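You operate a simulated robot arm through the tools that you are given. There is no shell and no other tool. Be economical: measure what you need, move in short steps, check, and stop when the job is done.

You are at the controls of a simulated robot arm. One attempt, no reset.

## Task
Take the blue clamp and put it on top of the orange-taped carton. Take the small yellow ladle and leave it on the orange sheet. Take the yellow shaker and put it on top of the yellow banded roll. Take the small black weight and leave it on the middle of the store bench. Take the small pink ladle on the top of the card bench and put it away on the top of the dye bench. Fetch the green tube and stand it on the top of the purple mat. Put the blue block on the top of the card bench away on the top of the tall stand. Put the small blue stack on the yellow sheet. Put the green shaker on the top of the card bench away on the top of the dye bench. Put the white cup in the inside of the small vat. Open the blue drawer, take the yellow sponge and put it in the inside of the blue drawer, then shut the drawer. Open the cooker lid. The order is free. Set down upright: blue clamp, yellow shaker, small black weight, green tube, green shaker, white cup.

The check looks at the end state, three seconds after you hand in, the way a careful person would. Anything else that was tipped, shoved, dropped, spilled or broken makes it a failure. A push-on lid holds only when it is set on centred and level and pressed home; a screw cap is set on level and turned clockwise until tight. Flat cloth is picked up by pressing the open fingertips on it (5 to 10 N) and closing them slowly along it; thin cloth reads only 2 to 8 mm in the jaws.

## Robot
A 7-joint arm with a fingered hand on a trunk, on a base that drives. Base frame: it is fixed to the floor where the robot stands at the start and does not move with it; the origin is under the middle of the robot, x ahead of it, y to its left, z up. Readings come in m, degrees, newtons and seconds.
With the tool pointing down near the work surface it reaches from about 0.16 to 0.58 m from the robot's upright axis, wherever it stands. Its first joint turns from -166.0 to 166.0 degrees. Places, roughly: blue block (12x6x4 cm) [-1.2, -1.3, 0.8]; blue clamp (8x6x8 cm) [0.5, 0, 0.8]; blue drawer [0.5, -0.8, 0.6]; cooker lid [-6.3, -3.4, 0.8]; green shaker [-0.75, -1.5, 0.75]; green tube (6x6x25 cm) [-1, -1.2, 0.9]; inside of the blue drawer [0.7, -0.8, 0.6]; inside of the small vat (20x16 cm) [0.54, 0.14, 0.8]; middle of the store bench [-1.1, 2.4, 0.9]; orange sheet (21x15x3 cm) [-1.5, -3.7, 0.8]; orange-taped carton [0.75, 1.75, 0.25]; small black weight (5x5x6 cm) [-0.7, -1.2, 0.8]; small blue stack (15x7x3 cm) [-1.4, -1.3, 0.8]; small pink ladle (6x5x14 cm) [-0.9, -1.2, 0.8]; small yellow ladle (6x5x14 cm) [0.6, -0.6, 0.8]; top of the dye bench [0.8, -0.5, 0.8]; top of the purple mat (20x13 cm) [-1.44, -1.68, 0.78]; top of the tall stand [-3.3, -3.6, 0.9]; white cup (7x7x8 cm) [-1.2, 0.9, 0.6]; yellow banded roll (6x6x15 cm) [-1, -1.5, 0.9]; yellow shaker [0.5, -1.5, 0.75]; yellow sheet (21x15x3 cm) [-1.6, -1.3, 0.8]; yellow sponge (7x5x4 cm) [-0.9, 1.1, 0.6]. Payload 4 kg.
Tool frame: the origin (TCP) lies between the finger pads and is the grasp point; the fingertips stand 0.026 m ahead of it; z points along the fingers, y is the line along which they close. Largest opening 0.132 m; the body of the gripper starts 0.073 m behind the TCP. The gripper is a hand of 4 fingers: y runs from the thumb to the fingers, the wrist lies at [0, 0, -0.239] in the tool frame, and closing takes about 1.5 s.
Orientation is told as [roll, pitch, yaw] about the base's x, y, z axes, in that order, counted from this pose: with the fingers straight down and closing along the base's y, the tool's x points along the base's -x, its y along +y and its z along -z.

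## Interface
- The arm moves only by the tool nudge_tool. Its argument "series" is one flat list of numbers, 6 for each row, row after row: the turn, a rotation vector about the base's x, y, z in degrees, then the shift along the base's x, y, z in m. In form: [wx, wy, wz, x, y, z, wx, wy, wz, x, y, z, ...]. A call has 1 to 12 rows; each row shifts and turns the commanded pose from where the row before left it. "jaw" is the finger opening in m, from 0 to 0.132, set as the call begins (left out, the last holds). A row lasts 0.2 s, in which the tool goes at most 0.05 m and 8.6 degrees; a call with a longer step from one row to the next is refused whole, and so is a gripper value outside its range. Where a pose cannot be reached the arm comes as near as it can. A force on the tool above 40 N (or 10 N above the force at the start of the call, whichever is more), or a blocked arm, ends the call early, and 0.2 s more pass. The fingers move at their own pace (about 0.072 m/s each) and stop on an object; they squeeze with about 31 N. The grip force told is the motor's: it shows also when the fingers shut on nothing. Time passes only in rows, and 0.2 s behind the last, so rows that do not move let the fingers close. The reply holds the time, the measured pose of the TCP, the force on the tool along the base axes, the opening and the grip force, in the units named above and with some noise, with the torque about the TCP (base axes, N m) and any sound that the robot's microphone picked up.
- Cameras (640 x 400 px; columns grow to the right, rows downward): "scene" is now at [0.0085, 0.1209, 1.4179]; the picture's right is [-0.45, -0.90, 0.00], its down [-0.71, 0.35, -0.60] and it looks along [0.54, -0.27, -0.80] (base axes); focal length 262 px, centre (320, 200). "wrist" rides on the gripper at [0.068, 0.002, -0.097] in the tool frame; the picture's right is [-0.03, 1.00, 0.00], its down [-0.82, -0.02, -0.58] and it looks along [-0.58, -0.01, 0.82] (tool axes); focal length 270 px, centre (320, 200). There is no depth. A picture from a camera that has moved, and an enlarged one, comes with that camera's place and axes in the base frame and with its lens.
- capture(camera): a new picture of that camera. It takes no simulated time.
- raise_lower(by): slides the trunk up (or, below 0, down) by that many m; the arm and the scene camera ride with it, the base frame stays. It gives what a move gives, with no picture.
- roll_base(legs): drives the robot by 1 to 6 legs, each [ahead, turn to the left] in m and degrees, along the robot's own axes; the way and the turn of a leg run together, so that a leg with both is an arc; at most 1.5 m and 180 degrees a leg. The arm and the cameras ride along, it lands a little off, and it stops where it bumps. It gives what a move gives.
- finger_targets(finger1, finger2, finger3, thumb_bend): sets how far each is bent, from 0 (flat) to 1 (curled in); at 0.3 the hand is open as for a grip, at 0.7 the pads meet at the TCP. One left out holds its place. A second passes; each finger stops where it meets its share of the squeeze, and holds until it gets a number again. A gripper value or a shape takes the hand back. It gives what a move gives, with no picture; readings hold the bend of each and the force on the fingers (four entries, about 0 where the hand has none), thumb and palm.
- preshape(shape): the hand has 4 fingers and takes this shape, open, in about a second: jaw (thumb against the fingers, like two jaws); tri (thumb and two fingers); tip (a fingertip pinch); poke (one finger out to press); point (the index stretched); flat (the hand flat); cup (the hand cupped); fist (a fist). The gripper value then closes the fingers along that shape, each until it touches; the sizes above hold for jaw. It gives what a move gives, with no picture.
- head_to(pan, tilt): turns the head with the scene camera to pan (to the left, within 155 degrees either way) and tilt (down, from -29 to 69), counted from straight ahead of the robot. It gives what a move gives.
- zoom(camera, box): a new picture of the part [left, top, right, bottom] of that camera's present view, enlarged. It takes no simulated time.
- finish_job(): hands the job in; it is judged then, once.

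Work in short steps. Places have to be worked out from the pictures, the camera data and where the tool is seen: move nearer, look again, correct. Check each grasp and each placing, and mend what went wrong. You have 577 turns and 360 pictures in all, those below and enlarged ones among them. Open the gripper and draw the arm clear of the work before you hand the job in, unless the task says otherwise; then end with one line.

The tools are called after "Emit:" by a JSON object that holds its "method" and its "body". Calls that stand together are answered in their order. nudge_tool: Moves the arm, as the interface text tells. Its arguments: {"type":"object","properties":{"series":{"type":"array"},"jaw":{"type":"number"}},"required":["series"]} The other tools are called the same way: raise_lower (by) slides the trunk up or down; preshape (shape) gives the hand a shape; finger_targets (finger1, finger2, finger3, thumb_bend) moves the fingers one by one; roll_base (legs) drives the base; head_to (pan, tilt) turns the head that bears the scene camera; capture (camera) takes a picture; zoom (camera, box) takes an enlarged picture of a part of a camera's view; finish_job () hands the job in.

At the start:

```text
time_s: 0.0
eef_pos: [0.1423, -0.4645, 1.0282]
tcp_rot: [0.1, 0.1, 0.0]
wrist_force: [-0.3, -0.1, 0.1]
torque: [0.0, -0.01, 0.02]
opening: 0.132
grip_force: 0.0
shape: jaw
bend: [0.3, 0.3, 0.3, 0.3]
finger forces: [0.0, 0.0, 0.1, 0.1, 0.0, 0.0]
trunk travel left (down, up): [-0.4, 0.19]
robot x, y, heading: [-0.0013, 0.0032, 0.1]
head pan, tilt: [-26.4, 52.8]
```

scene: 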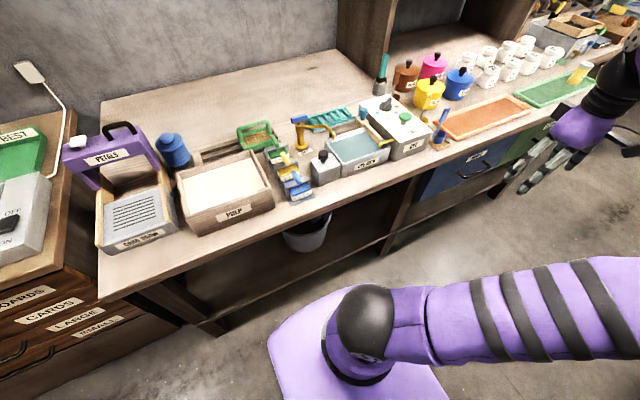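
wrist: 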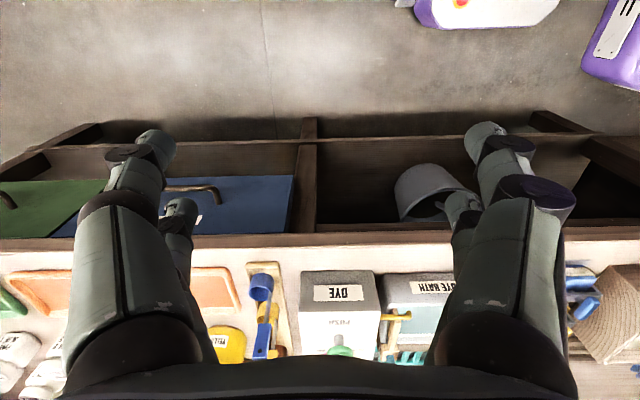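

I start by looking closely at the bench ahead, enlarged.

Emit:
{"method": "zoom", "body": {"camera": "scene", "box": [220, 60, 460, 210]}}

Emit:
{"method": "zoom", "body": {"camera": "scene", "box": [60, 80, 300, 260]}}

```text
2.67 times, centred on (340, 135) of scene
camera zoom: at [0.0085, 0.1209, 1.4179], right [-0.45, -0.9, 0.0], down [-0.71, 0.35, -0.6], along [0.54, -0.27, -0.8], focal length 698 px, centre (267, 373)
```

zoom: 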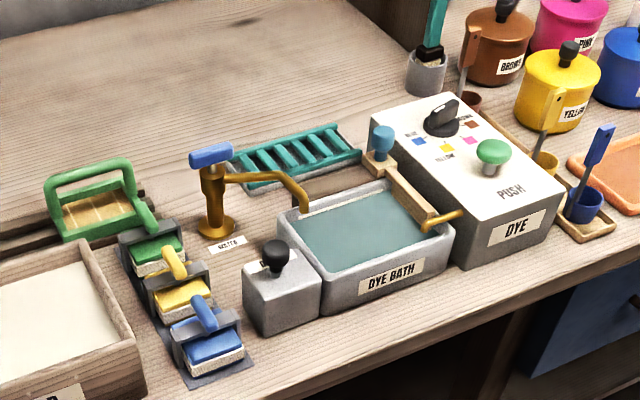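

```text
2.22 times, centred on (180, 170) of scene
camera zoom: at [0.0085, 0.1209, 1.4179], right [-0.45, -0.9, 0.0], down [-0.71, 0.35, -0.6], along [0.54, -0.27, -0.8], focal length 582 px, centre (631, 267)
```

zoom: 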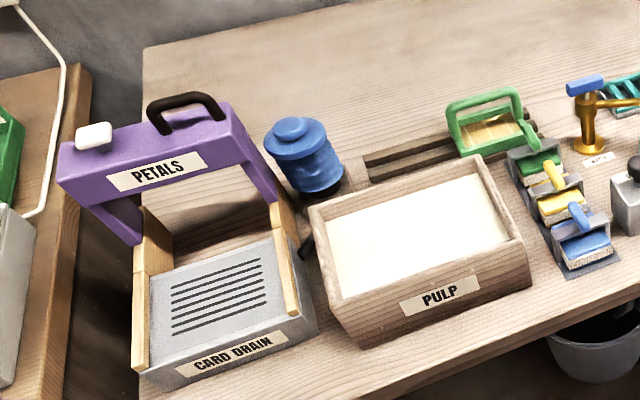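

Blue clamp is the near block in the green/yellow/blue rack, and the small vat is the PULP tray. Next I look at the right side and pan around for the other stations.

Emit:
{"method": "head_to", "body": {"pan": -60, "tilt": 35}}

Emit:
{"method": "capture", "body": {"camera": "scene"}}

Emit:
{"method": "head_to", "body": {"pan": -130, "tilt": 25}}

Emit:
{"method": "capture", "body": {"camera": "scene"}}

Emit:
{"method": "head_to", "body": {"pan": 60, "tilt": 30}}

Emit:
{"method": "capture", "body": {"camera": "scene"}}

Emit:
{"method": "head_to", "body": {"pan": 140, "tilt": 25}}

Emit:
{"method": "capture", "body": {"camera": "scene"}}

```text
time_s: 1.0
eef_pos: [0.1411, -0.4634, 1.0283]
tcp_rot: [-0.1, 0.0, 0.0]
wrist_force: [-0.5, 1.2, -1.1]
torque: [-0.01, 0.0, -0.03]
opening: 0.1317
grip_force: 0.1
shape: jaw
bend: [0.3, 0.3, 0.3, 0.3]
finger forces: [0.1, 0.0, 0.0, 0.0, 0.1, 0.1]
trunk travel left (down, up): [-0.4, 0.19]
robot x, y, heading: [0.0026, -0.0016, -0.1]
head pan, tilt: [-60.0, 35.0]
```

```text
355 pictures are left
camera scene: at [-0.014, 0.0778, 1.4433], right [-0.87, -0.5, 0.0], down [-0.29, 0.5, -0.82], along [0.41, -0.71, -0.57], focal length 262 px, centre (320, 200)
```

scene: 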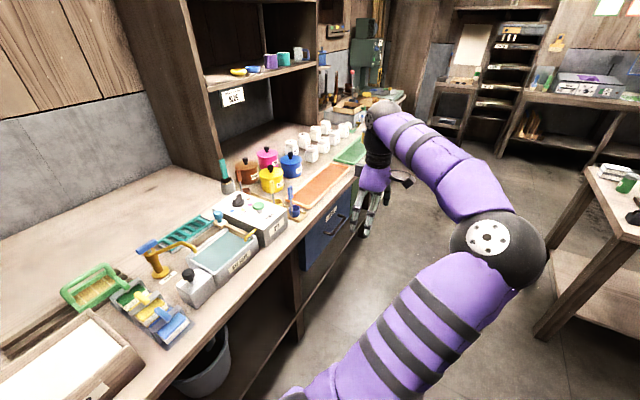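

```text
time_s: 2.4
eef_pos: [0.1417, -0.4619, 1.0279]
tcp_rot: [0.0, 0.0, 0.0]
wrist_force: [0.6, 0.4, -0.3]
torque: [-0.04, 0.02, -0.04]
opening: 0.1317
grip_force: 0.1
shape: jaw
bend: [0.3, 0.3, 0.3, 0.3]
finger forces: [0.0, 0.1, 0.0, 0.0, 0.0, 0.0]
trunk travel left (down, up): [-0.4, 0.19]
robot x, y, heading: [0.0001, 0.0003, -0.0]
head pan, tilt: [-130.0, 25.0]
```

```text
354 pictures are left
camera scene: at [-0.1172, 0.0835, 1.4591], right [-0.77, 0.64, 0.0], down [0.27, 0.32, -0.91], along [-0.58, -0.69, -0.42], focal length 262 px, centre (320, 200)
```

scene: 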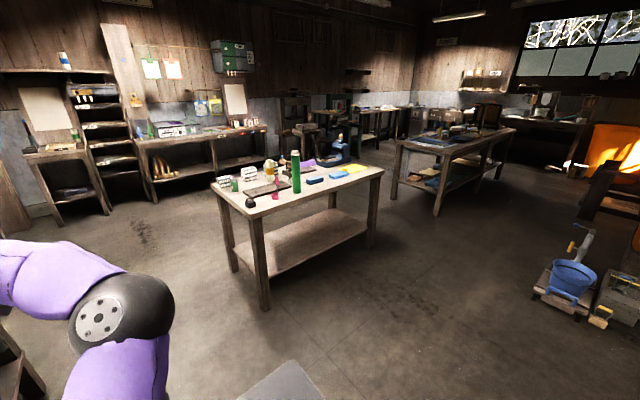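

```text
time_s: 5.2
eef_pos: [0.141, -0.464, 1.0276]
tcp_rot: [0.0, 0.0, 0.0]
wrist_force: [-0.6, -0.5, 0.1]
torque: [0.05, 0.0, -0.05]
opening: 0.1319
grip_force: 0.0
shape: jaw
bend: [0.3, 0.3, 0.3, 0.3]
finger forces: [0.0, 0.0, 0.0, 0.0, 0.1, 0.0]
trunk travel left (down, up): [-0.4, 0.19]
robot x, y, heading: [-0.0, -0.0029, -0.1]
head pan, tilt: [60.0, 30.0]
```

```text
353 pictures are left
camera scene: at [-0.0128, 0.2323, 1.4511], right [0.87, -0.5, 0.0], down [-0.25, -0.43, -0.87], along [0.43, 0.75, -0.5], focal length 262 px, centre (320, 200)
```

scene: 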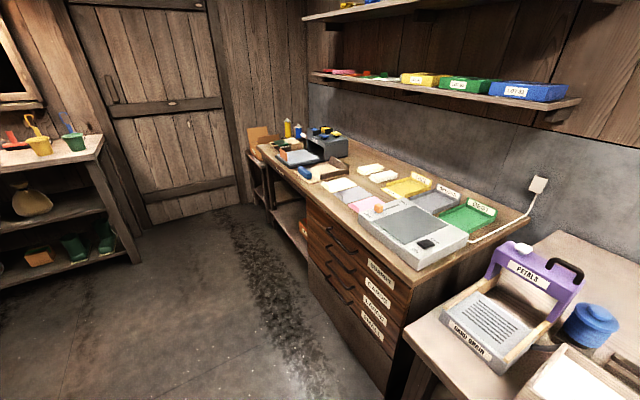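

```text
time_s: 6.7
eef_pos: [0.1417, -0.4635, 1.0287]
tcp_rot: [0.1, 0.0, 0.0]
wrist_force: [-0.5, -0.1, 0.2]
torque: [0.02, -0.01, 0.0]
opening: 0.1318
grip_force: 0.1
shape: jaw
bend: [0.3, 0.3, 0.3, 0.3]
finger forces: [0.0, 0.1, 0.1, 0.1, 0.1, 0.0]
trunk travel left (down, up): [-0.4, 0.19]
robot x, y, heading: [0.0011, 0.0014, 0.1]
head pan, tilt: [140.0, 25.0]
```

```text
352 pictures are left
camera scene: at [-0.1286, 0.2133, 1.4591], right [0.64, 0.77, 0.0], down [0.32, -0.27, -0.91], along [-0.69, 0.58, -0.42], focal length 262 px, centre (320, 200)
```

scene: 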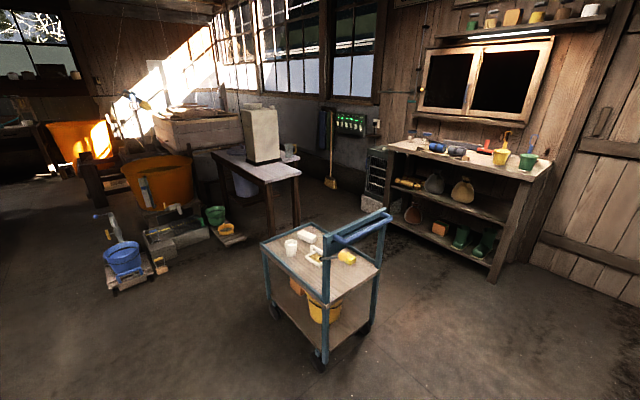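

Stations located. First job is the blue clamp: I look back at it with the head and bring the hand over it.

Emit:
{"method": "head_to", "body": {"pan": -5, "tilt": 55}}

Emit:
{"method": "nudge_tool", "body": {"series": [0, 0, 0, 0.025, 0.039, 0, 0, 0, 0, 0.025, 0.039, 0, 0, 0, 0, 0.025, 0.039, 0, 0, 0, 0, 0.025, 0.039, 0, 0, 0, 0, 0.025, 0.039, 0, 0, 0, 0, 0.025, 0.039, 0, 0, 0, 0, 0.025, 0.039, 0, 0, 0, 0, 0.025, 0.039, 0, 0, 0, 0, 0.025, 0.039, 0, 0, 0, 0, 0.025, 0.039, 0, 0, 0, 0, 0.025, 0.03, 0]}}

Emit:
{"method": "capture", "body": {"camera": "scene"}}

Emit:
{"method": "capture", "body": {"camera": "wrist"}}

```text
time_s: 9.0
eef_pos: [0.1418, -0.4627, 1.0279]
tcp_rot: [0.0, 0.1, -0.1]
wrist_force: [0.1, -0.3, 0.8]
torque: [0.02, 0.0, 0.01]
opening: 0.1318
grip_force: 0.0
shape: jaw
bend: [0.3, 0.3, 0.3, 0.3]
finger forces: [0.0, 0.0, 0.0, 0.1, 0.1, 0.0]
trunk travel left (down, up): [-0.4, 0.19]
robot x, y, heading: [0.0021, 0.0017, 0.0]
head pan, tilt: [-5.0, 55.0]
```

```text
time_s: 11.4
eef_pos: [0.4169, -0.0461, 1.0289]
tcp_rot: [0.1, 0.0, -0.1]
wrist_force: [-0.3, -0.4, 0.3]
torque: [0.0, 0.01, -0.02]
opening: 0.1318
grip_force: 0.1
shape: jaw
bend: [0.3, 0.3, 0.3, 0.3]
finger forces: [0.0, 0.0, 0.0, 0.0, 0.1, 0.0]
trunk travel left (down, up): [-0.4, 0.19]
robot x, y, heading: [-0.0006, 0.003, -0.1]
head pan, tilt: [-5.0, 55.0]
```

```text
351 pictures are left
camera scene: at [0.0138, 0.1477, 1.415], right [-0.09, -1.0, 0.0], down [-0.82, 0.07, -0.57], along [0.57, -0.05, -0.82], focal length 262 px, centre (320, 200)
```

scene: 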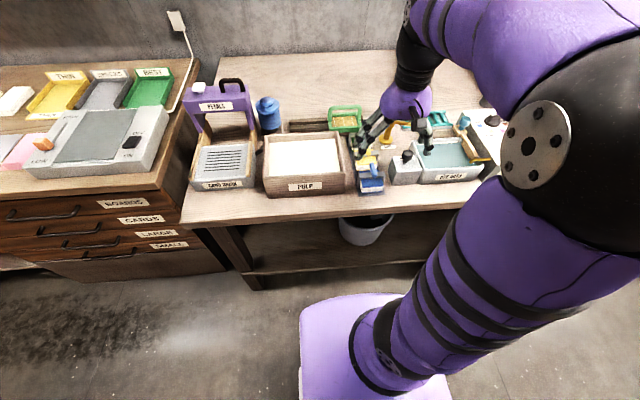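

```text
350 pictures are left
camera wrist: at [0.3484, -0.0444, 1.1244], right [0.03, 1.0, 0.0], down [0.82, -0.02, 0.58], along [0.58, -0.01, -0.82], focal length 270 px, centre (320, 200)
```

wrist: 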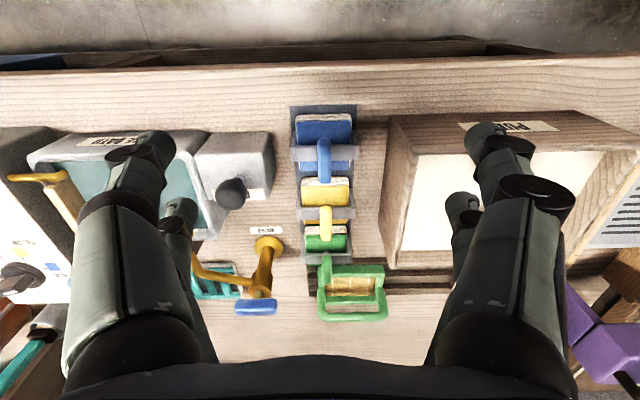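

Emit:
{"method": "zoom", "body": {"camera": "wrist", "box": [260, 90, 420, 190]}}

Emit:
{"method": "zoom", "body": {"camera": "scene", "box": [320, 120, 440, 210]}}

```text
4.00 times, centred on (340, 140) of wrist
camera zoom: at [0.3484, -0.0444, 1.1244], right [0.03, 1.0, 0.0], down [0.82, -0.02, 0.58], along [0.58, -0.01, -0.82], focal length 1081 px, centre (240, 440)
```

zoom: 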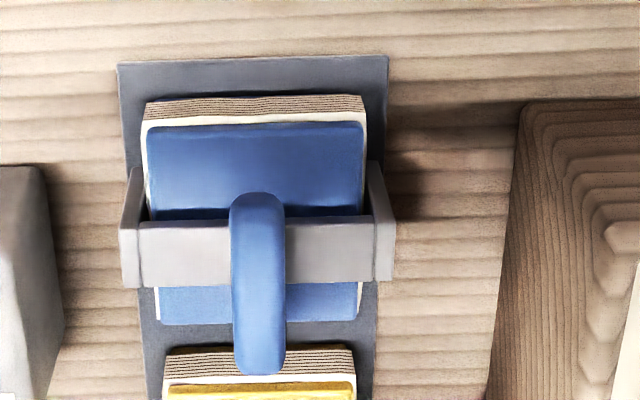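

```text
4.44 times, centred on (380, 165) of scene
camera zoom: at [0.0138, 0.1477, 1.415], right [-0.09, -1.0, 0.0], down [-0.82, 0.07, -0.57], along [0.57, -0.05, -0.82], focal length 1163 px, centre (53, 356)
```

zoom: 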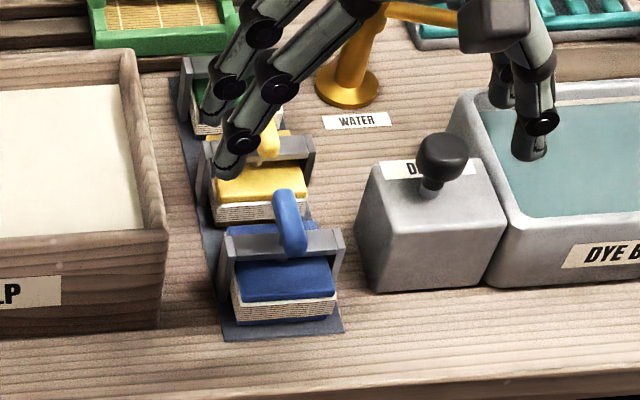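

The blue clamp's handle is about at (0.485, -0.041), its top near z 0.88. I pre-close to 8 cm and come down above it.

Emit:
{"method": "nudge_tool", "body": {"series": [0, 0, 0, 0.033, 0.0025, -0.02, 0, 0, 0, 0.033, 0.0025, -0.03, 0, 0, 0, 0, 0, -0.03, 0, 0, 0, 0, 0, -0.02], "jaw": 0.07}}

Emit:
{"method": "capture", "body": {"camera": "wrist"}}

Emit:
{"method": "zoom", "body": {"camera": "scene", "box": [320, 100, 440, 200]}}

```text
time_s: 12.4
eef_pos: [0.4814, -0.039, 0.9268]
tcp_rot: [0.1, 0.0, -0.1]
wrist_force: [0.4, -0.5, -0.3]
torque: [0.0, 0.02, 0.0]
opening: 0.0708
grip_force: 0.0
shape: jaw
bend: [0.72, 0.72, 0.72, 0.7]
finger forces: [0.0, 0.0, 0.1, 0.0, 0.1, 0.1]
trunk travel left (down, up): [-0.4, 0.19]
robot x, y, heading: [0.0018, -0.0033, 0.1]
head pan, tilt: [-5.0, 55.0]
```

```text
347 pictures are left
camera wrist: at [0.412, -0.0381, 1.024], right [0.03, 1.0, 0.0], down [0.82, -0.02, 0.58], along [0.58, -0.02, -0.82], focal length 270 px, centre (320, 200)
```

wrist: 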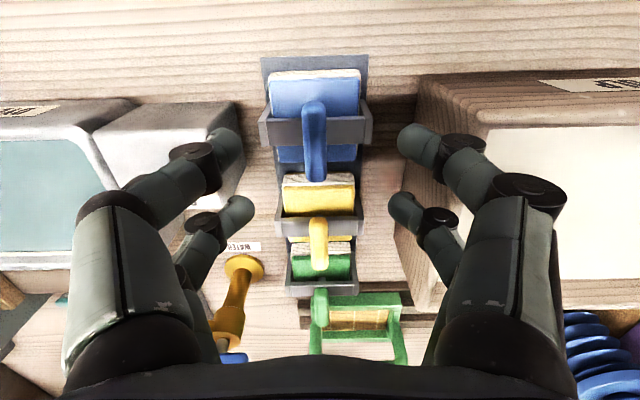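

```text
4.00 times, centred on (380, 150) of scene
camera zoom: at [0.0138, 0.1478, 1.4151], right [-0.09, -1.0, 0.0], down [-0.82, 0.07, -0.57], along [0.57, -0.05, -0.82], focal length 1047 px, centre (80, 400)
```

zoom: 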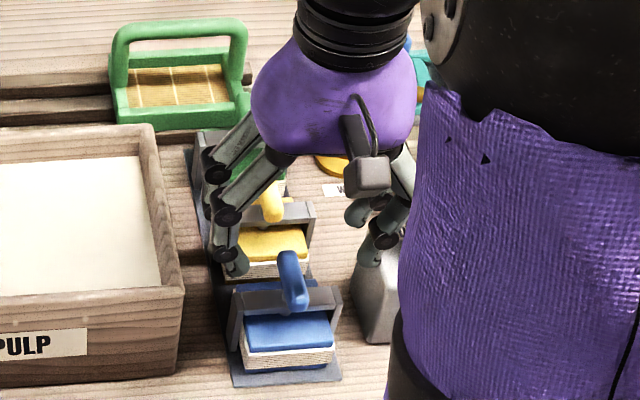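

Aligned within a few mm; I shift slightly, descend, then close.

Emit:
{"method": "nudge_tool", "body": {"series": [0, 0, 0, 0.002, -0.004, -0.03, 0, 0, 0, 0, 0, -0.027]}}

Emit:
{"method": "nudge_tool", "body": {"series": [0, 0, 0, 0, 0, 0, 0, 0, 0, 0, 0, 0, 0, 0, 0, 0, 0, 0, 0, 0, 0, 0, 0, 0, 0, 0, 0, 0, 0, 0, 0, 0, 0, 0, 0, 0], "jaw": 0}}

Emit:
{"method": "capture", "body": {"camera": "wrist"}}

```text
time_s: 13.0
eef_pos: [0.4832, -0.041, 0.8702]
tcp_rot: [0.0, 0.0, -0.1]
wrist_force: [-0.8, -0.2, 0.6]
torque: [0.01, 0.02, -0.02]
opening: 0.0706
grip_force: 0.1
shape: jaw
bend: [0.72, 0.72, 0.72, 0.7]
finger forces: [0.0, 0.1, 0.1, 0.0, 0.0, 0.1]
trunk travel left (down, up): [-0.4, 0.19]
robot x, y, heading: [0.0026, -0.0027, 0.1]
head pan, tilt: [-5.0, 55.0]
```

```text
time_s: 14.4
eef_pos: [0.4839, -0.0421, 0.8714]
tcp_rot: [0.0, 0.1, 0.0]
wrist_force: [1.1, 0.2, -0.2]
torque: [-0.01, -0.03, 0.01]
opening: 0.0002
grip_force: 30.9
shape: jaw
bend: [0.7, 0.7, 0.69, 0.71]
finger forces: [0.1, 0.0, 0.0, 0.1, 0.1, 0.0]
trunk travel left (down, up): [-0.4, 0.19]
robot x, y, heading: [0.0021, -0.0017, -0.2]
head pan, tilt: [-5.0, 55.0]
```

```text
345 pictures are left
camera wrist: at [0.4147, -0.0411, 0.968], right [0.03, 1.0, 0.0], down [0.82, -0.02, 0.58], along [0.58, -0.01, -0.82], focal length 270 px, centre (320, 200)
```

wrist: 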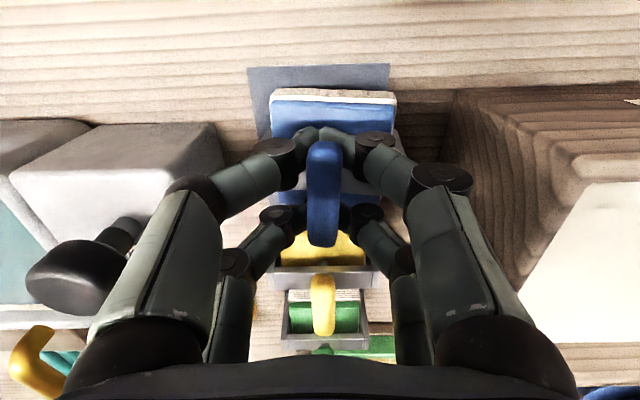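

The fingers closed with the handle in the gap between the two finger pairs. I open, move 2 cm toward me so the far pair straddles the handle, and close again.

Emit:
{"method": "nudge_tool", "body": {"series": [0, 0, 0, 0, 0, 0, 0, 0, 0, 0, 0, 0, 0, 0, 0, 0, 0, 0, 0, 0, 0, 0, 0, 0, 0, 0, 0, -0.02, -0.002, 0, 0, 0, 0, 0, 0, -0.003], "jaw": 0.07}}

Emit:
{"method": "nudge_tool", "body": {"series": [0, 0, 0, 0, 0, 0, 0, 0, 0, 0, 0, 0, 0, 0, 0, 0, 0, 0, 0, 0, 0, 0, 0, 0, 0, 0, 0, 0, 0, 0, 0, 0, 0, 0, 0, 0], "jaw": 0}}

Emit:
{"method": "capture", "body": {"camera": "wrist"}}

```text
time_s: 15.8
eef_pos: [0.4645, -0.045, 0.8695]
tcp_rot: [-0.1, 0.0, 0.1]
wrist_force: [0.6, 0.4, 0.5]
torque: [0.01, -0.03, -0.01]
opening: 0.0695
grip_force: 0.1
shape: jaw
bend: [0.72, 0.72, 0.72, 0.7]
finger forces: [0.0, 0.4, 0.3, 0.1, 0.1, 0.0]
trunk travel left (down, up): [-0.4, 0.19]
robot x, y, heading: [-0.0002, 0.0015, 0.2]
head pan, tilt: [-5.0, 55.0]
```

```text
time_s: 17.2
eef_pos: [0.4639, -0.0443, 0.8675]
tcp_rot: [0.0, 0.1, 0.0]
wrist_force: [0.7, -0.2, -0.3]
torque: [-0.04, 0.03, -0.01]
opening: 0.0046
grip_force: 31.5
shape: jaw
bend: [0.62, 0.75, 0.74, 0.7]
finger forces: [4.2, 23.2, 23.9, 0.0, 0.0, 0.0]
trunk travel left (down, up): [-0.4, 0.19]
robot x, y, heading: [0.0023, 0.0036, 0.1]
head pan, tilt: [-5.0, 55.0]
```

```text
344 pictures are left
camera wrist: at [0.3952, -0.0436, 0.9651], right [0.03, 1.0, 0.0], down [0.82, -0.02, 0.58], along [0.58, -0.01, -0.82], focal length 270 px, centre (320, 200)
```

wrist: 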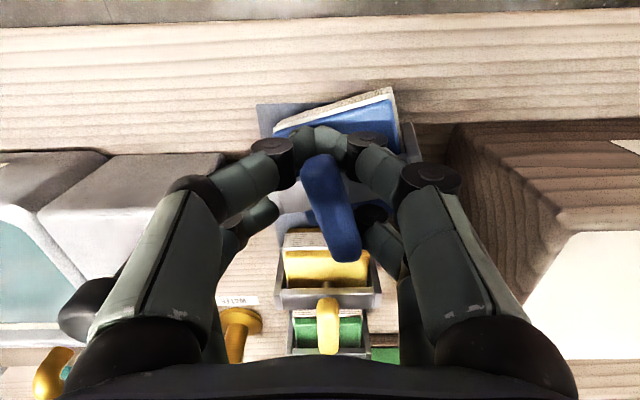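

The clamp twisted under an uneven pinch, so I open, back off upward and try the "tip" shape to see where its fingers sit.

Emit:
{"method": "nudge_tool", "body": {"series": [0, 0, 0, 0, 0, 0, 0, 0, 0, 0, 0, 0, 0, 0, 0, 0, 0, 0, 0, 0, 0, 0, 0, 0, 0, 0, 0, 0, 0, 0.04, 0, 0, 0, 0, 0, 0.04], "jaw": 0.07}}

Emit:
{"method": "preshape", "body": {"shape": "tip"}}

Emit:
{"method": "capture", "body": {"camera": "wrist"}}

Emit:
{"method": "zoom", "body": {"camera": "scene", "box": [320, 100, 440, 200]}}

```text
time_s: 18.6
eef_pos: [0.4657, -0.0446, 0.9496]
tcp_rot: [0.0, 0.1, 0.0]
wrist_force: [0.4, 0.3, 0.3]
torque: [0.01, 0.0, -0.01]
opening: 0.0695
grip_force: 0.0
shape: jaw
bend: [0.72, 0.72, 0.72, 0.7]
finger forces: [0.0, 0.1, 0.0, 0.0, 0.0, 0.0]
trunk travel left (down, up): [-0.4, 0.19]
robot x, y, heading: [0.0023, 0.0048, -0.1]
head pan, tilt: [-5.0, 55.0]
```

```text
time_s: 19.5
eef_pos: [0.4661, -0.045, 0.9491]
tcp_rot: [0.0, -0.1, 0.0]
wrist_force: [-0.7, -0.8, -0.2]
torque: [-0.01, -0.01, 0.01]
opening: 0.1318
grip_force: 0.0
shape: tip
bend: [0.3, 0.3, 0.3, 0.3]
finger forces: [0.0, 0.0, 0.0, 0.0, 0.0, 0.1]
trunk travel left (down, up): [-0.4, 0.19]
robot x, y, heading: [0.0015, 0.0016, -0.0]
head pan, tilt: [-5.0, 55.0]
```

```text
343 pictures are left
camera wrist: at [0.3976, -0.0437, 1.0455], right [0.03, 1.0, 0.0], down [0.82, -0.02, 0.58], along [0.58, -0.01, -0.82], focal length 270 px, centre (320, 200)
```

wrist: 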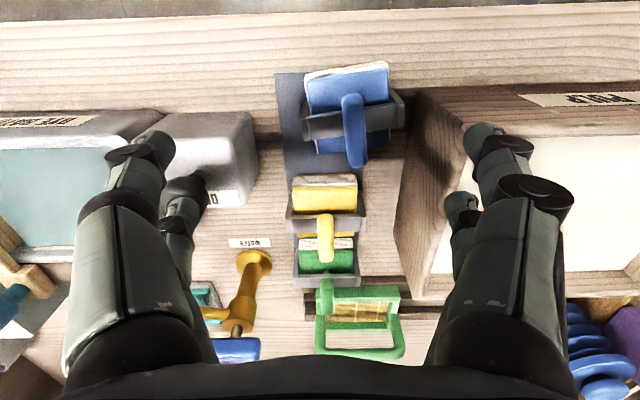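

```text
4.00 times, centred on (380, 150) of scene
camera zoom: at [0.0139, 0.1479, 1.4151], right [-0.09, -1.0, 0.0], down [-0.82, 0.07, -0.57], along [0.57, -0.05, -0.82], focal length 1047 px, centre (80, 400)
```

zoom: 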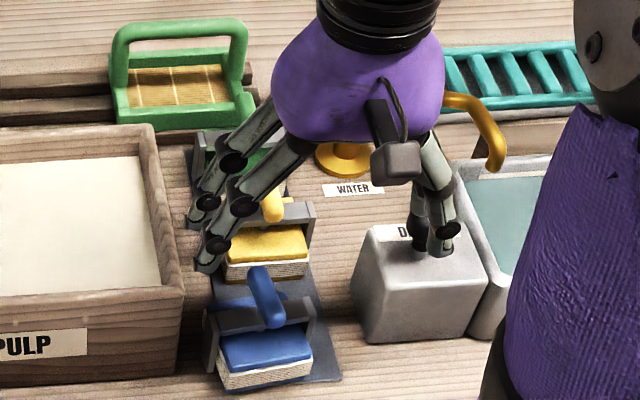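

The clamp still stands, just turned a bit. I close the tip shape in the air to see the pinch geometry.

Emit:
{"method": "nudge_tool", "body": {"series": [0, 0, 0, 0, 0, 0.02, 0, 0, 0, 0, 0, 0, 0, 0, 0, 0, 0, 0, 0, 0, 0, 0, 0, 0, 0, 0, 0, 0, 0, 0, 0, 0, 0, 0, 0, 0], "jaw": 0.03}}

Emit:
{"method": "capture", "body": {"camera": "wrist"}}

Emit:
{"method": "zoom", "body": {"camera": "scene", "box": [320, 80, 440, 180]}}

```text
time_s: 20.9
eef_pos: [0.4662, -0.0452, 0.9685]
tcp_rot: [0.0, 0.0, 0.0]
wrist_force: [-0.2, -0.4, 0.2]
torque: [0.0, 0.0, 0.05]
opening: 0.0301
grip_force: 0.1
shape: tip
bend: [0.73, 0.73, 0.73, 0.7]
finger forces: [0.0, 0.0, 0.1, 0.0, 0.0, 0.1]
trunk travel left (down, up): [-0.4, 0.19]
robot x, y, heading: [0.0006, -0.0004, 0.0]
head pan, tilt: [-5.0, 55.0]
```

```text
341 pictures are left
camera wrist: at [0.3971, -0.0431, 1.0651], right [0.03, 1.0, 0.0], down [0.82, -0.02, 0.58], along [0.58, -0.01, -0.82], focal length 270 px, centre (320, 200)
```

wrist: 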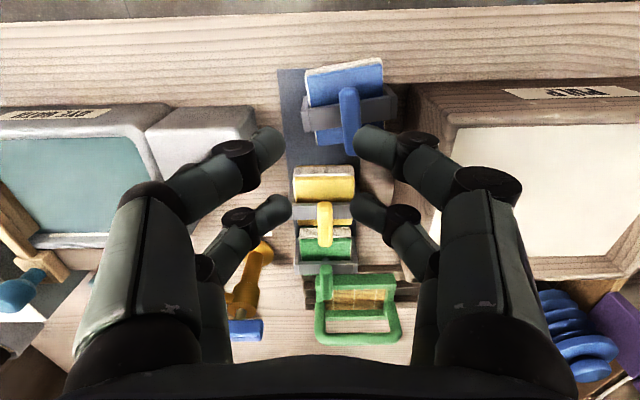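

```text
4.00 times, centred on (380, 130) of scene
camera zoom: at [0.0139, 0.1479, 1.4151], right [-0.09, -1.0, 0.0], down [-0.82, 0.07, -0.57], along [0.57, -0.05, -0.82], focal length 1047 px, centre (80, 480)
```

zoom: 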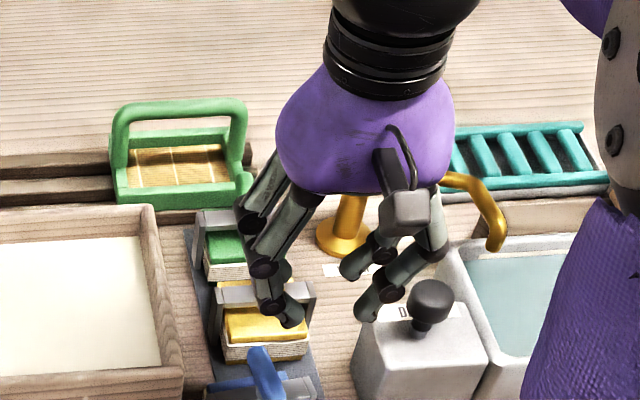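

Digit layout matters for everything, so I bend single fingers to identify which is which.

Emit:
{"method": "finger_targets", "body": {"finger1": 0.7, "finger2": 0.1, "finger3": 0.1, "thumb_bend": 0.4}}

Emit:
{"method": "capture", "body": {"camera": "wrist"}}

Emit:
{"method": "finger_targets", "body": {"finger1": 0.1, "finger2": 0.7, "finger3": 0.1, "thumb_bend": 0.7}}

Emit:
{"method": "capture", "body": {"camera": "wrist"}}

```text
time_s: 21.9
eef_pos: [0.4664, -0.0446, 0.9683]
tcp_rot: [0.1, 0.2, 0.0]
wrist_force: [0.1, -0.1, -0.4]
torque: [0.02, -0.03, 0.0]
opening: 0.0504
grip_force: 0.1
shape: fingers
bend: [0.7, 0.1, 0.1, 0.4]
finger forces: [0.0, 0.0, 0.0, 0.0, 0.0, 0.0]
trunk travel left (down, up): [-0.4, 0.19]
robot x, y, heading: [-0.0025, -0.0016, -0.1]
head pan, tilt: [-5.0, 55.0]
```

```text
339 pictures are left
camera wrist: at [0.3971, -0.0431, 1.0651], right [0.03, 1.0, 0.0], down [0.82, -0.02, 0.58], along [0.58, -0.01, -0.82], focal length 270 px, centre (320, 200)
```

wrist: 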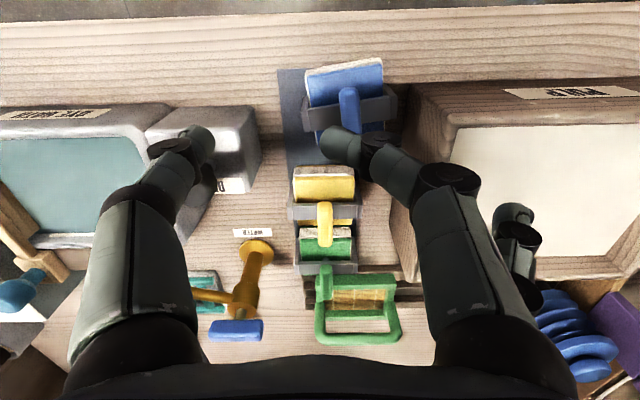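

```text
time_s: 22.9
eef_pos: [0.4652, -0.0446, 0.9682]
tcp_rot: [0.0, 0.0, 0.0]
wrist_force: [0.3, -1.0, -0.5]
torque: [0.0, 0.0, 0.04]
opening: 0.0878
grip_force: 0.0
shape: fingers
bend: [0.1, 0.7, 0.1, 0.7]
finger forces: [0.0, 0.0, 0.0, 0.0, 0.1, 0.0]
trunk travel left (down, up): [-0.4, 0.19]
robot x, y, heading: [0.0007, 0.0009, 0.2]
head pan, tilt: [-5.0, 55.0]
```

```text
338 pictures are left
camera wrist: at [0.3971, -0.0431, 1.0651], right [0.03, 1.0, 0.0], down [0.82, -0.02, 0.58], along [0.58, -0.01, -0.82], focal length 270 px, centre (320, 200)
```

wrist: 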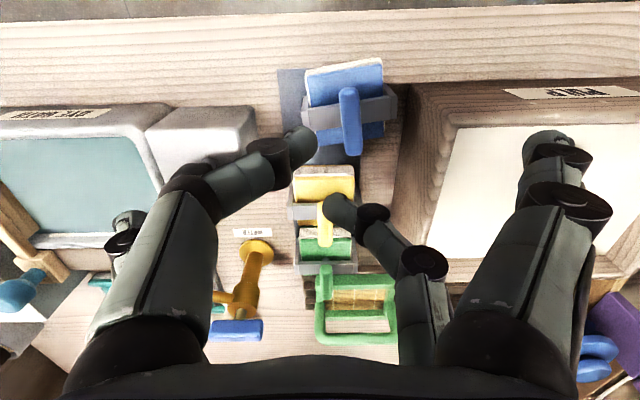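

Digits identified: thumb+f1 form the near pair, f2+f3 the far pair. I'll pinch the handle only with f2/f3: set a half-closed shape and descend with the far pair over the handle at (0.465, -0.0225).

Emit:
{"method": "finger_targets", "body": {"finger1": 0.5, "finger2": 0.55, "finger3": 0.55, "thumb_bend": 0.5}}

Emit:
{"method": "nudge_tool", "body": {"series": [0, 0, 0, -0.018, 0.022, -0.02, 0, 0, 0, 0, 0, -0.025, 0, 0, 0, 0, 0, -0.02]}}

Emit:
{"method": "capture", "body": {"camera": "wrist"}}

```text
time_s: 23.9
eef_pos: [0.4651, -0.044, 0.9685]
tcp_rot: [0.0, 0.1, 0.0]
wrist_force: [-0.6, -0.5, 0.6]
torque: [0.0, 0.01, -0.01]
opening: 0.0662
grip_force: 0.0
shape: fingers
bend: [0.5, 0.55, 0.55, 0.5]
finger forces: [0.0, 0.0, 0.0, 0.1, 0.0, 0.1]
trunk travel left (down, up): [-0.4, 0.19]
robot x, y, heading: [-0.0007, 0.001, 0.2]
head pan, tilt: [-5.0, 55.0]
```

```text
time_s: 24.7
eef_pos: [0.4466, -0.0235, 0.9032]
tcp_rot: [0.0, 0.0, 0.0]
wrist_force: [-0.7, -0.6, 0.0]
torque: [0.0, 0.01, -0.01]
opening: 0.0662
grip_force: 0.0
shape: fingers
bend: [0.5, 0.55, 0.55, 0.5]
finger forces: [0.1, 0.1, 0.1, 0.0, 0.0, 0.1]
trunk travel left (down, up): [-0.4, 0.19]
robot x, y, heading: [0.001, 0.0017, 0.1]
head pan, tilt: [-5.0, 55.0]
```

```text
337 pictures are left
camera wrist: at [0.3784, -0.0225, 1.0002], right [0.03, 1.0, 0.0], down [0.82, -0.02, 0.58], along [0.58, -0.02, -0.82], focal length 270 px, centre (320, 200)
```

wrist: 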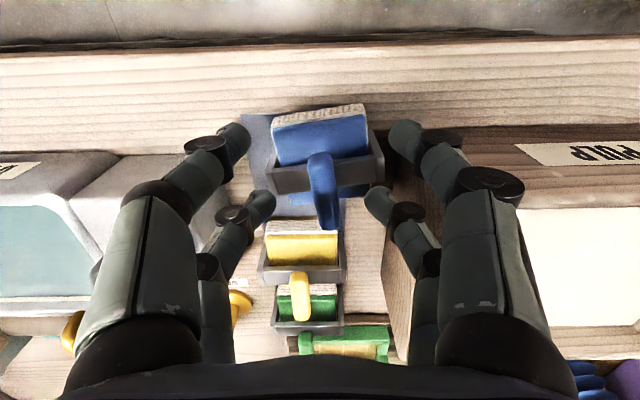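

Handle lies between the far fingertips. Descend 3 cm and pinch with f2/f3.

Emit:
{"method": "nudge_tool", "body": {"series": [0, 0, 0, 0, 0.002, -0.02, 0, 0, 0, 0, 0, -0.013]}}

Emit:
{"method": "finger_targets", "body": {"finger2": 0.75, "finger3": 0.75}}

Emit:
{"method": "capture", "body": {"camera": "wrist"}}

```text
time_s: 25.3
eef_pos: [0.4496, -0.0223, 0.8824]
tcp_rot: [-0.1, -1.1, -0.1]
wrist_force: [-6.1, 0.7, 24.6]
torque: [0.13, -0.17, 0.03]
opening: 0.0661
grip_force: 11.9
shape: fingers
bend: [0.5, 0.58, 0.58, 0.5]
finger forces: [0.0, 13.5, 11.1, 0.1, 0.1, 0.0]
trunk travel left (down, up): [-0.4, 0.19]
robot x, y, heading: [0.0016, -0.0023, 0.0]
head pan, tilt: [-5.0, 55.0]
stopped in row 2: the force on the tool passed its limit at 54 N (the readings are from after the stop); the commanded pose is now the measured one
```

```text
time_s: 26.3
eef_pos: [0.4488, -0.0208, 0.8782]
tcp_rot: [0.0, -0.6, 0.0]
wrist_force: [0.1, 1.0, 0.8]
torque: [0.0, -0.02, -0.02]
opening: 0.0662
grip_force: 9.5
shape: fingers
bend: [0.5, 0.72, 0.72, 0.5]
finger forces: [0.0, 9.9, 8.7, 0.0, 0.1, 0.0]
trunk travel left (down, up): [-0.4, 0.19]
robot x, y, heading: [-0.0014, 0.0005, 0.0]
head pan, tilt: [-5.0, 55.0]
```

```text
336 pictures are left
camera wrist: at [0.3798, -0.0202, 0.9754], right [0.03, 1.0, 0.0], down [0.81, -0.02, 0.59], along [0.59, -0.02, -0.81], focal length 270 px, centre (320, 200)
```

wrist: 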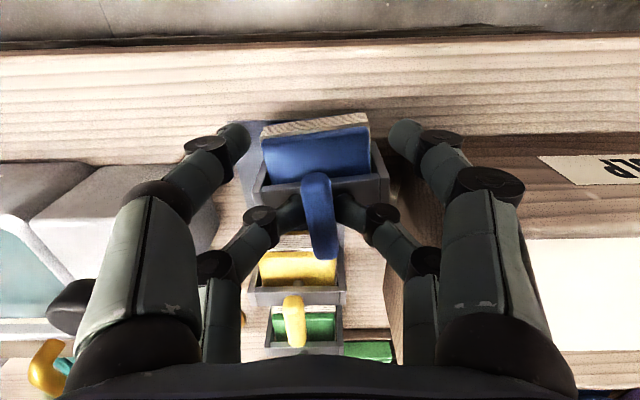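

Fingertips touched the bar top and then closed on the handle with about 9 N each. I test-lift slowly.

Emit:
{"method": "nudge_tool", "body": {"series": [0, 0, 0, 0, 0, 0.01, 0, 0, 0, 0, 0, 0.01, 0, 0, 0, 0, 0, 0.01]}}

Emit:
{"method": "capture", "body": {"camera": "wrist"}}

Emit:
{"method": "zoom", "body": {"camera": "scene", "box": [320, 100, 440, 200]}}

```text
time_s: 27.1
eef_pos: [0.4505, -0.0208, 0.9081]
tcp_rot: [0.0, -0.5, 0.0]
wrist_force: [0.2, 0.3, -1.1]
torque: [-0.01, 0.02, 0.01]
opening: 0.066
grip_force: 9.5
shape: fingers
bend: [0.5, 0.72, 0.72, 0.5]
finger forces: [0.1, 10.1, 8.8, 0.1, 0.0, 0.1]
trunk travel left (down, up): [-0.4, 0.19]
robot x, y, heading: [-0.0012, 0.0009, -0.1]
head pan, tilt: [-5.0, 55.0]
```

```text
335 pictures are left
camera wrist: at [0.38, -0.0194, 1.005], right [0.03, 1.0, 0.0], down [0.81, -0.02, 0.59], along [0.59, -0.02, -0.81], focal length 270 px, centre (320, 200)
```

wrist: 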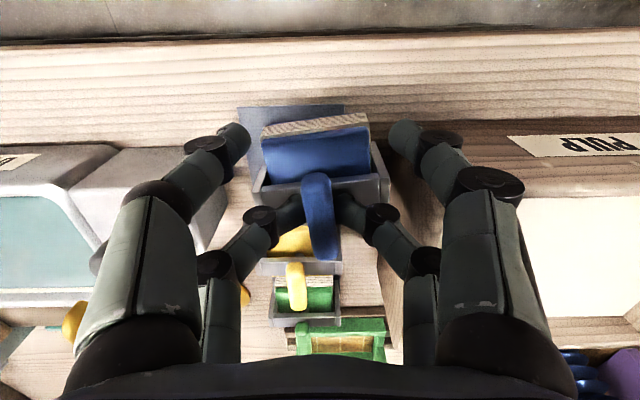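

```text
4.00 times, centred on (380, 150) of scene
camera zoom: at [0.014, 0.1479, 1.4151], right [-0.09, -1.0, 0.0], down [-0.82, 0.07, -0.57], along [0.57, -0.05, -0.82], focal length 1047 px, centre (80, 400)
```

zoom: 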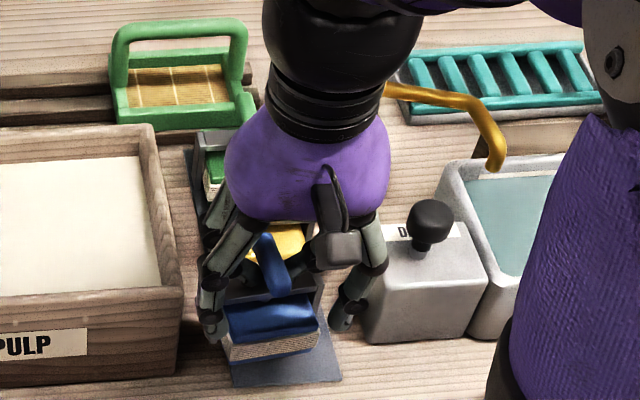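

Clamp is held (moves with the hand). I raise it and draw it in, then look toward the carton.

Emit:
{"method": "nudge_tool", "body": {"series": [0, 0, 0, 0, 0, 0.03, 0, 0, 0, 0, 0, 0.03, 0, 0, 0, 0, 0, 0.03, 0, 0, 0, -0.03, 0, 0.02, 0, 0, 0, -0.03, 0, 0, 0, 0, 0, -0.03, 0, 0, 0, 0, 0, -0.03, 0, 0, 0, 0, 0, -0.03, 0, 0]}}

Emit:
{"method": "head_to", "body": {"pan": 75, "tilt": 40}}

Emit:
{"method": "capture", "body": {"camera": "scene"}}

Emit:
{"method": "capture", "body": {"camera": "wrist"}}

```text
time_s: 28.9
eef_pos: [0.2995, -0.0228, 1.0189]
tcp_rot: [0.1, -0.6, -0.1]
wrist_force: [-0.2, 0.3, -1.4]
torque: [0.0, 0.06, 0.02]
opening: 0.0658
grip_force: 9.3
shape: fingers
bend: [0.5, 0.72, 0.72, 0.5]
finger forces: [0.0, 9.9, 9.0, 0.1, 0.0, 0.0]
trunk travel left (down, up): [-0.4, 0.19]
robot x, y, heading: [-0.0018, -0.004, -0.1]
head pan, tilt: [-5.0, 55.0]
```

```text
time_s: 30.4
eef_pos: [0.3007, -0.0214, 1.0186]
tcp_rot: [0.0, -0.6, 0.0]
wrist_force: [-0.1, -1.5, -1.5]
torque: [-0.02, 0.02, -0.03]
opening: 0.0663
grip_force: 9.8
shape: fingers
bend: [0.5, 0.72, 0.72, 0.5]
finger forces: [0.1, 9.9, 9.1, 0.1, 0.1, 0.0]
trunk travel left (down, up): [-0.4, 0.19]
robot x, y, heading: [-0.0005, 0.0008, -0.2]
head pan, tilt: [75.0, 40.0]
```

```text
333 pictures are left
camera scene: at [-0.0359, 0.2363, 1.4357], right [0.97, -0.26, 0.0], down [-0.17, -0.62, -0.77], along [0.2, 0.74, -0.64], focal length 262 px, centre (320, 200)
```

scene: 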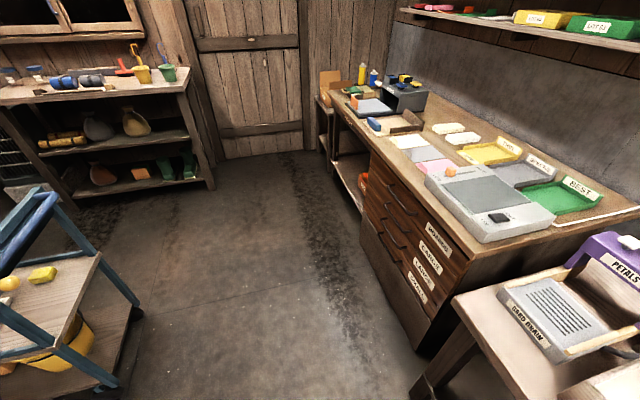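

```text
332 pictures are left
camera wrist: at [0.2297, -0.0214, 1.1142], right [0.03, 1.0, 0.0], down [0.81, -0.02, 0.59], along [0.59, -0.02, -0.81], focal length 270 px, centre (320, 200)
```

wrist: 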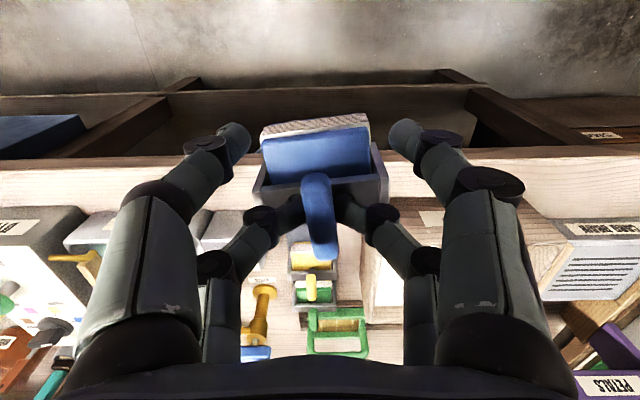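

The carton must stand on the low shelf past the drawers. I turn left and drive up alongside, then face it.

Emit:
{"method": "roll_base", "body": {"legs": [[0, 90], [1.4, 0], [0.3, 0], [0, -90]]}}

Emit:
{"method": "head_to", "body": {"pan": 0, "tilt": 45}}

Emit:
{"method": "capture", "body": {"camera": "scene"}}

Emit:
{"method": "capture", "body": {"camera": "wrist"}}

```text
time_s: 47.6
eef_pos: [0.3251, 1.6593, 1.018]
tcp_rot: [-0.1, -0.6, -3.1]
wrist_force: [-0.4, -1.0, -1.5]
torque: [0.0, -0.01, -0.01]
opening: 0.0661
grip_force: 9.1
shape: fingers
bend: [0.5, 0.72, 0.72, 0.5]
finger forces: [0.1, 9.5, 9.0, 0.0, 0.1, 0.1]
trunk travel left (down, up): [-0.4, 0.19]
robot x, y, heading: [0.0297, 1.7002, -3.1]
head pan, tilt: [75.0, 40.0]
```

```text
time_s: 49.0
eef_pos: [0.325, 1.6585, 1.0178]
tcp_rot: [0.0, -0.6, -3.0]
wrist_force: [0.0, 0.2, -1.5]
torque: [0.0, 0.02, 0.0]
opening: 0.0664
grip_force: 9.1
shape: fingers
bend: [0.5, 0.72, 0.72, 0.5]
finger forces: [0.0, 9.6, 9.1, 0.0, 0.0, 0.0]
trunk travel left (down, up): [-0.4, 0.19]
robot x, y, heading: [0.0277, 1.694, -3.2]
head pan, tilt: [0.0, 45.0]
```

```text
331 pictures are left
camera scene: at [0.0585, 1.8512, 1.4285], right [-0.05, -1.0, 0.0], down [-0.71, 0.04, -0.71], along [0.71, -0.04, -0.71], focal length 262 px, centre (320, 200)
```

scene: 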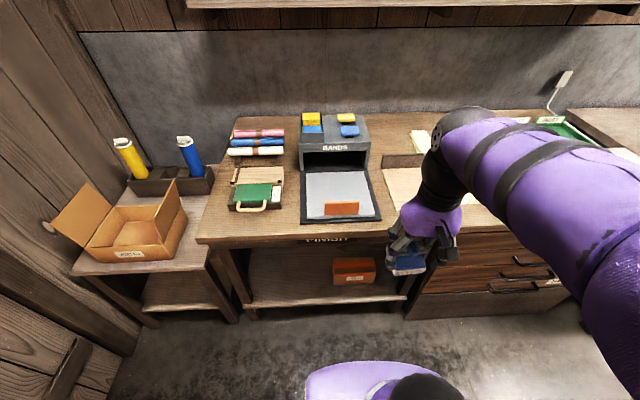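

```text
330 pictures are left
camera wrist: at [0.2551, 1.6647, 1.1142], right [0.08, 1.0, 0.0], down [0.81, -0.06, 0.59], along [0.58, -0.05, -0.81], focal length 270 px, centre (320, 200)
```

wrist: 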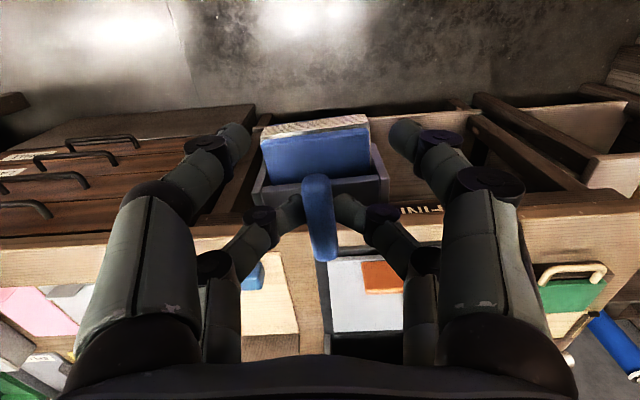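

Emit:
{"method": "zoom", "body": {"camera": "scene", "box": [220, 210, 440, 340]}}

```text
2.91 times, centred on (330, 275) of scene
camera zoom: at [0.0585, 1.8512, 1.4285], right [-0.05, -1.0, 0.0], down [-0.71, 0.04, -0.71], along [0.71, -0.04, -0.71], focal length 761 px, centre (291, -18)
```

zoom: 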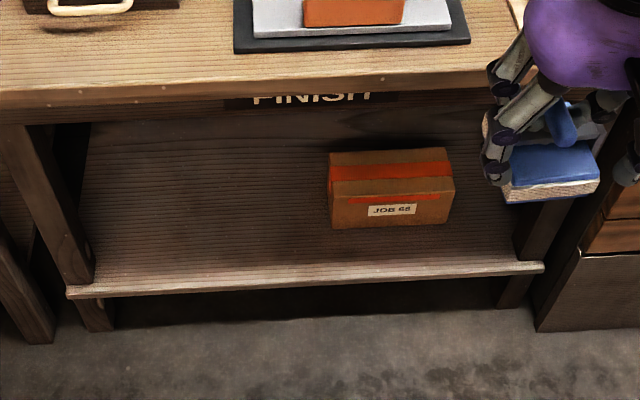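

The carton (top about x 0.72–0.80, y 1.53–1.74) is under the bench, so a vertical hand would hit the bench; I need the clamp held with a strongly pitched hand. I'll set the clamp down on the free strip of this bench near (0.62, 1.99) and regrasp it from the front. First reposition the base.

Emit:
{"method": "roll_base", "body": {"legs": [[0, 67], [0.28, 0], [0, -64]]}}

Emit:
{"method": "capture", "body": {"camera": "scene"}}

```text
time_s: 57.4
eef_pos: [0.4441, 1.925, 1.0183]
tcp_rot: [0.0, -0.6, 0.1]
wrist_force: [-0.4, 0.2, -0.4]
torque: [-0.04, 0.04, -0.03]
opening: 0.0661
grip_force: 9.0
shape: fingers
bend: [0.5, 0.72, 0.72, 0.5]
finger forces: [0.1, 9.3, 9.2, 0.0, 0.1, 0.0]
trunk travel left (down, up): [-0.4, 0.19]
robot x, y, heading: [0.1443, 1.9465, 0.1]
head pan, tilt: [0.0, 45.0]
```

```text
328 pictures are left
camera scene: at [0.1673, 2.1004, 1.4285], right [0.0, -1.0, 0.0], down [-0.71, 0.0, -0.71], along [0.71, 0.0, -0.71], focal length 262 px, centre (320, 200)
```

scene: 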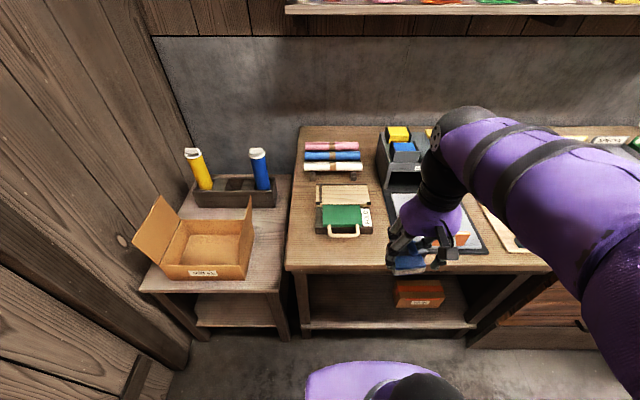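

Target strip confirmed at about (0.615, 2.0). Moving over it, then lowering until contact.

Emit:
{"method": "nudge_tool", "body": {"series": [0, 0, 0, 0.039, 0.019, 0, 0, 0, 0, 0.039, 0.019, 0, 0, 0, 0, 0.039, 0.019, 0, 0, 0, 0, 0.039, 0.018, 0, 0, 0, 0, 0, 0, -0.03, 0, 0, 0, 0, 0, -0.03, 0, 0, 0, 0, 0, -0.03]}}

Emit:
{"method": "capture", "body": {"camera": "wrist"}}

Emit:
{"method": "zoom", "body": {"camera": "scene", "box": [290, 180, 450, 290]}}

```text
time_s: 59.0
eef_pos: [0.5988, 1.9995, 0.9253]
tcp_rot: [-0.1, -0.6, 0.2]
wrist_force: [0.7, -0.2, -0.8]
torque: [-0.05, 0.07, 0.0]
opening: 0.066
grip_force: 9.1
shape: fingers
bend: [0.5, 0.72, 0.72, 0.5]
finger forces: [0.0, 9.0, 9.2, 0.1, 0.1, 0.0]
trunk travel left (down, up): [-0.4, 0.19]
robot x, y, heading: [0.1445, 1.9436, 0.1]
head pan, tilt: [0.0, 45.0]
```

```text
327 pictures are left
camera wrist: at [0.5291, 2.0003, 1.0224], right [0.02, 1.0, 0.0], down [0.81, -0.02, 0.59], along [0.59, -0.01, -0.81], focal length 270 px, centre (320, 200)
```

wrist: 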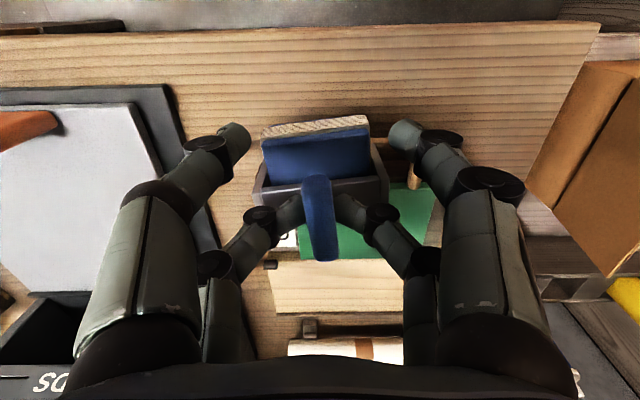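

```text
3.64 times, centred on (370, 235) of scene
camera zoom: at [0.1673, 2.1004, 1.4285], right [0.0, -1.0, 0.0], down [-0.71, 0.0, -0.71], along [0.71, 0.0, -0.71], focal length 952 px, centre (138, 73)
```

zoom: 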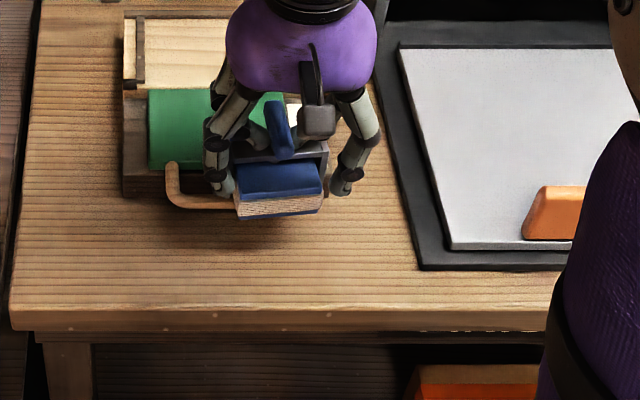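

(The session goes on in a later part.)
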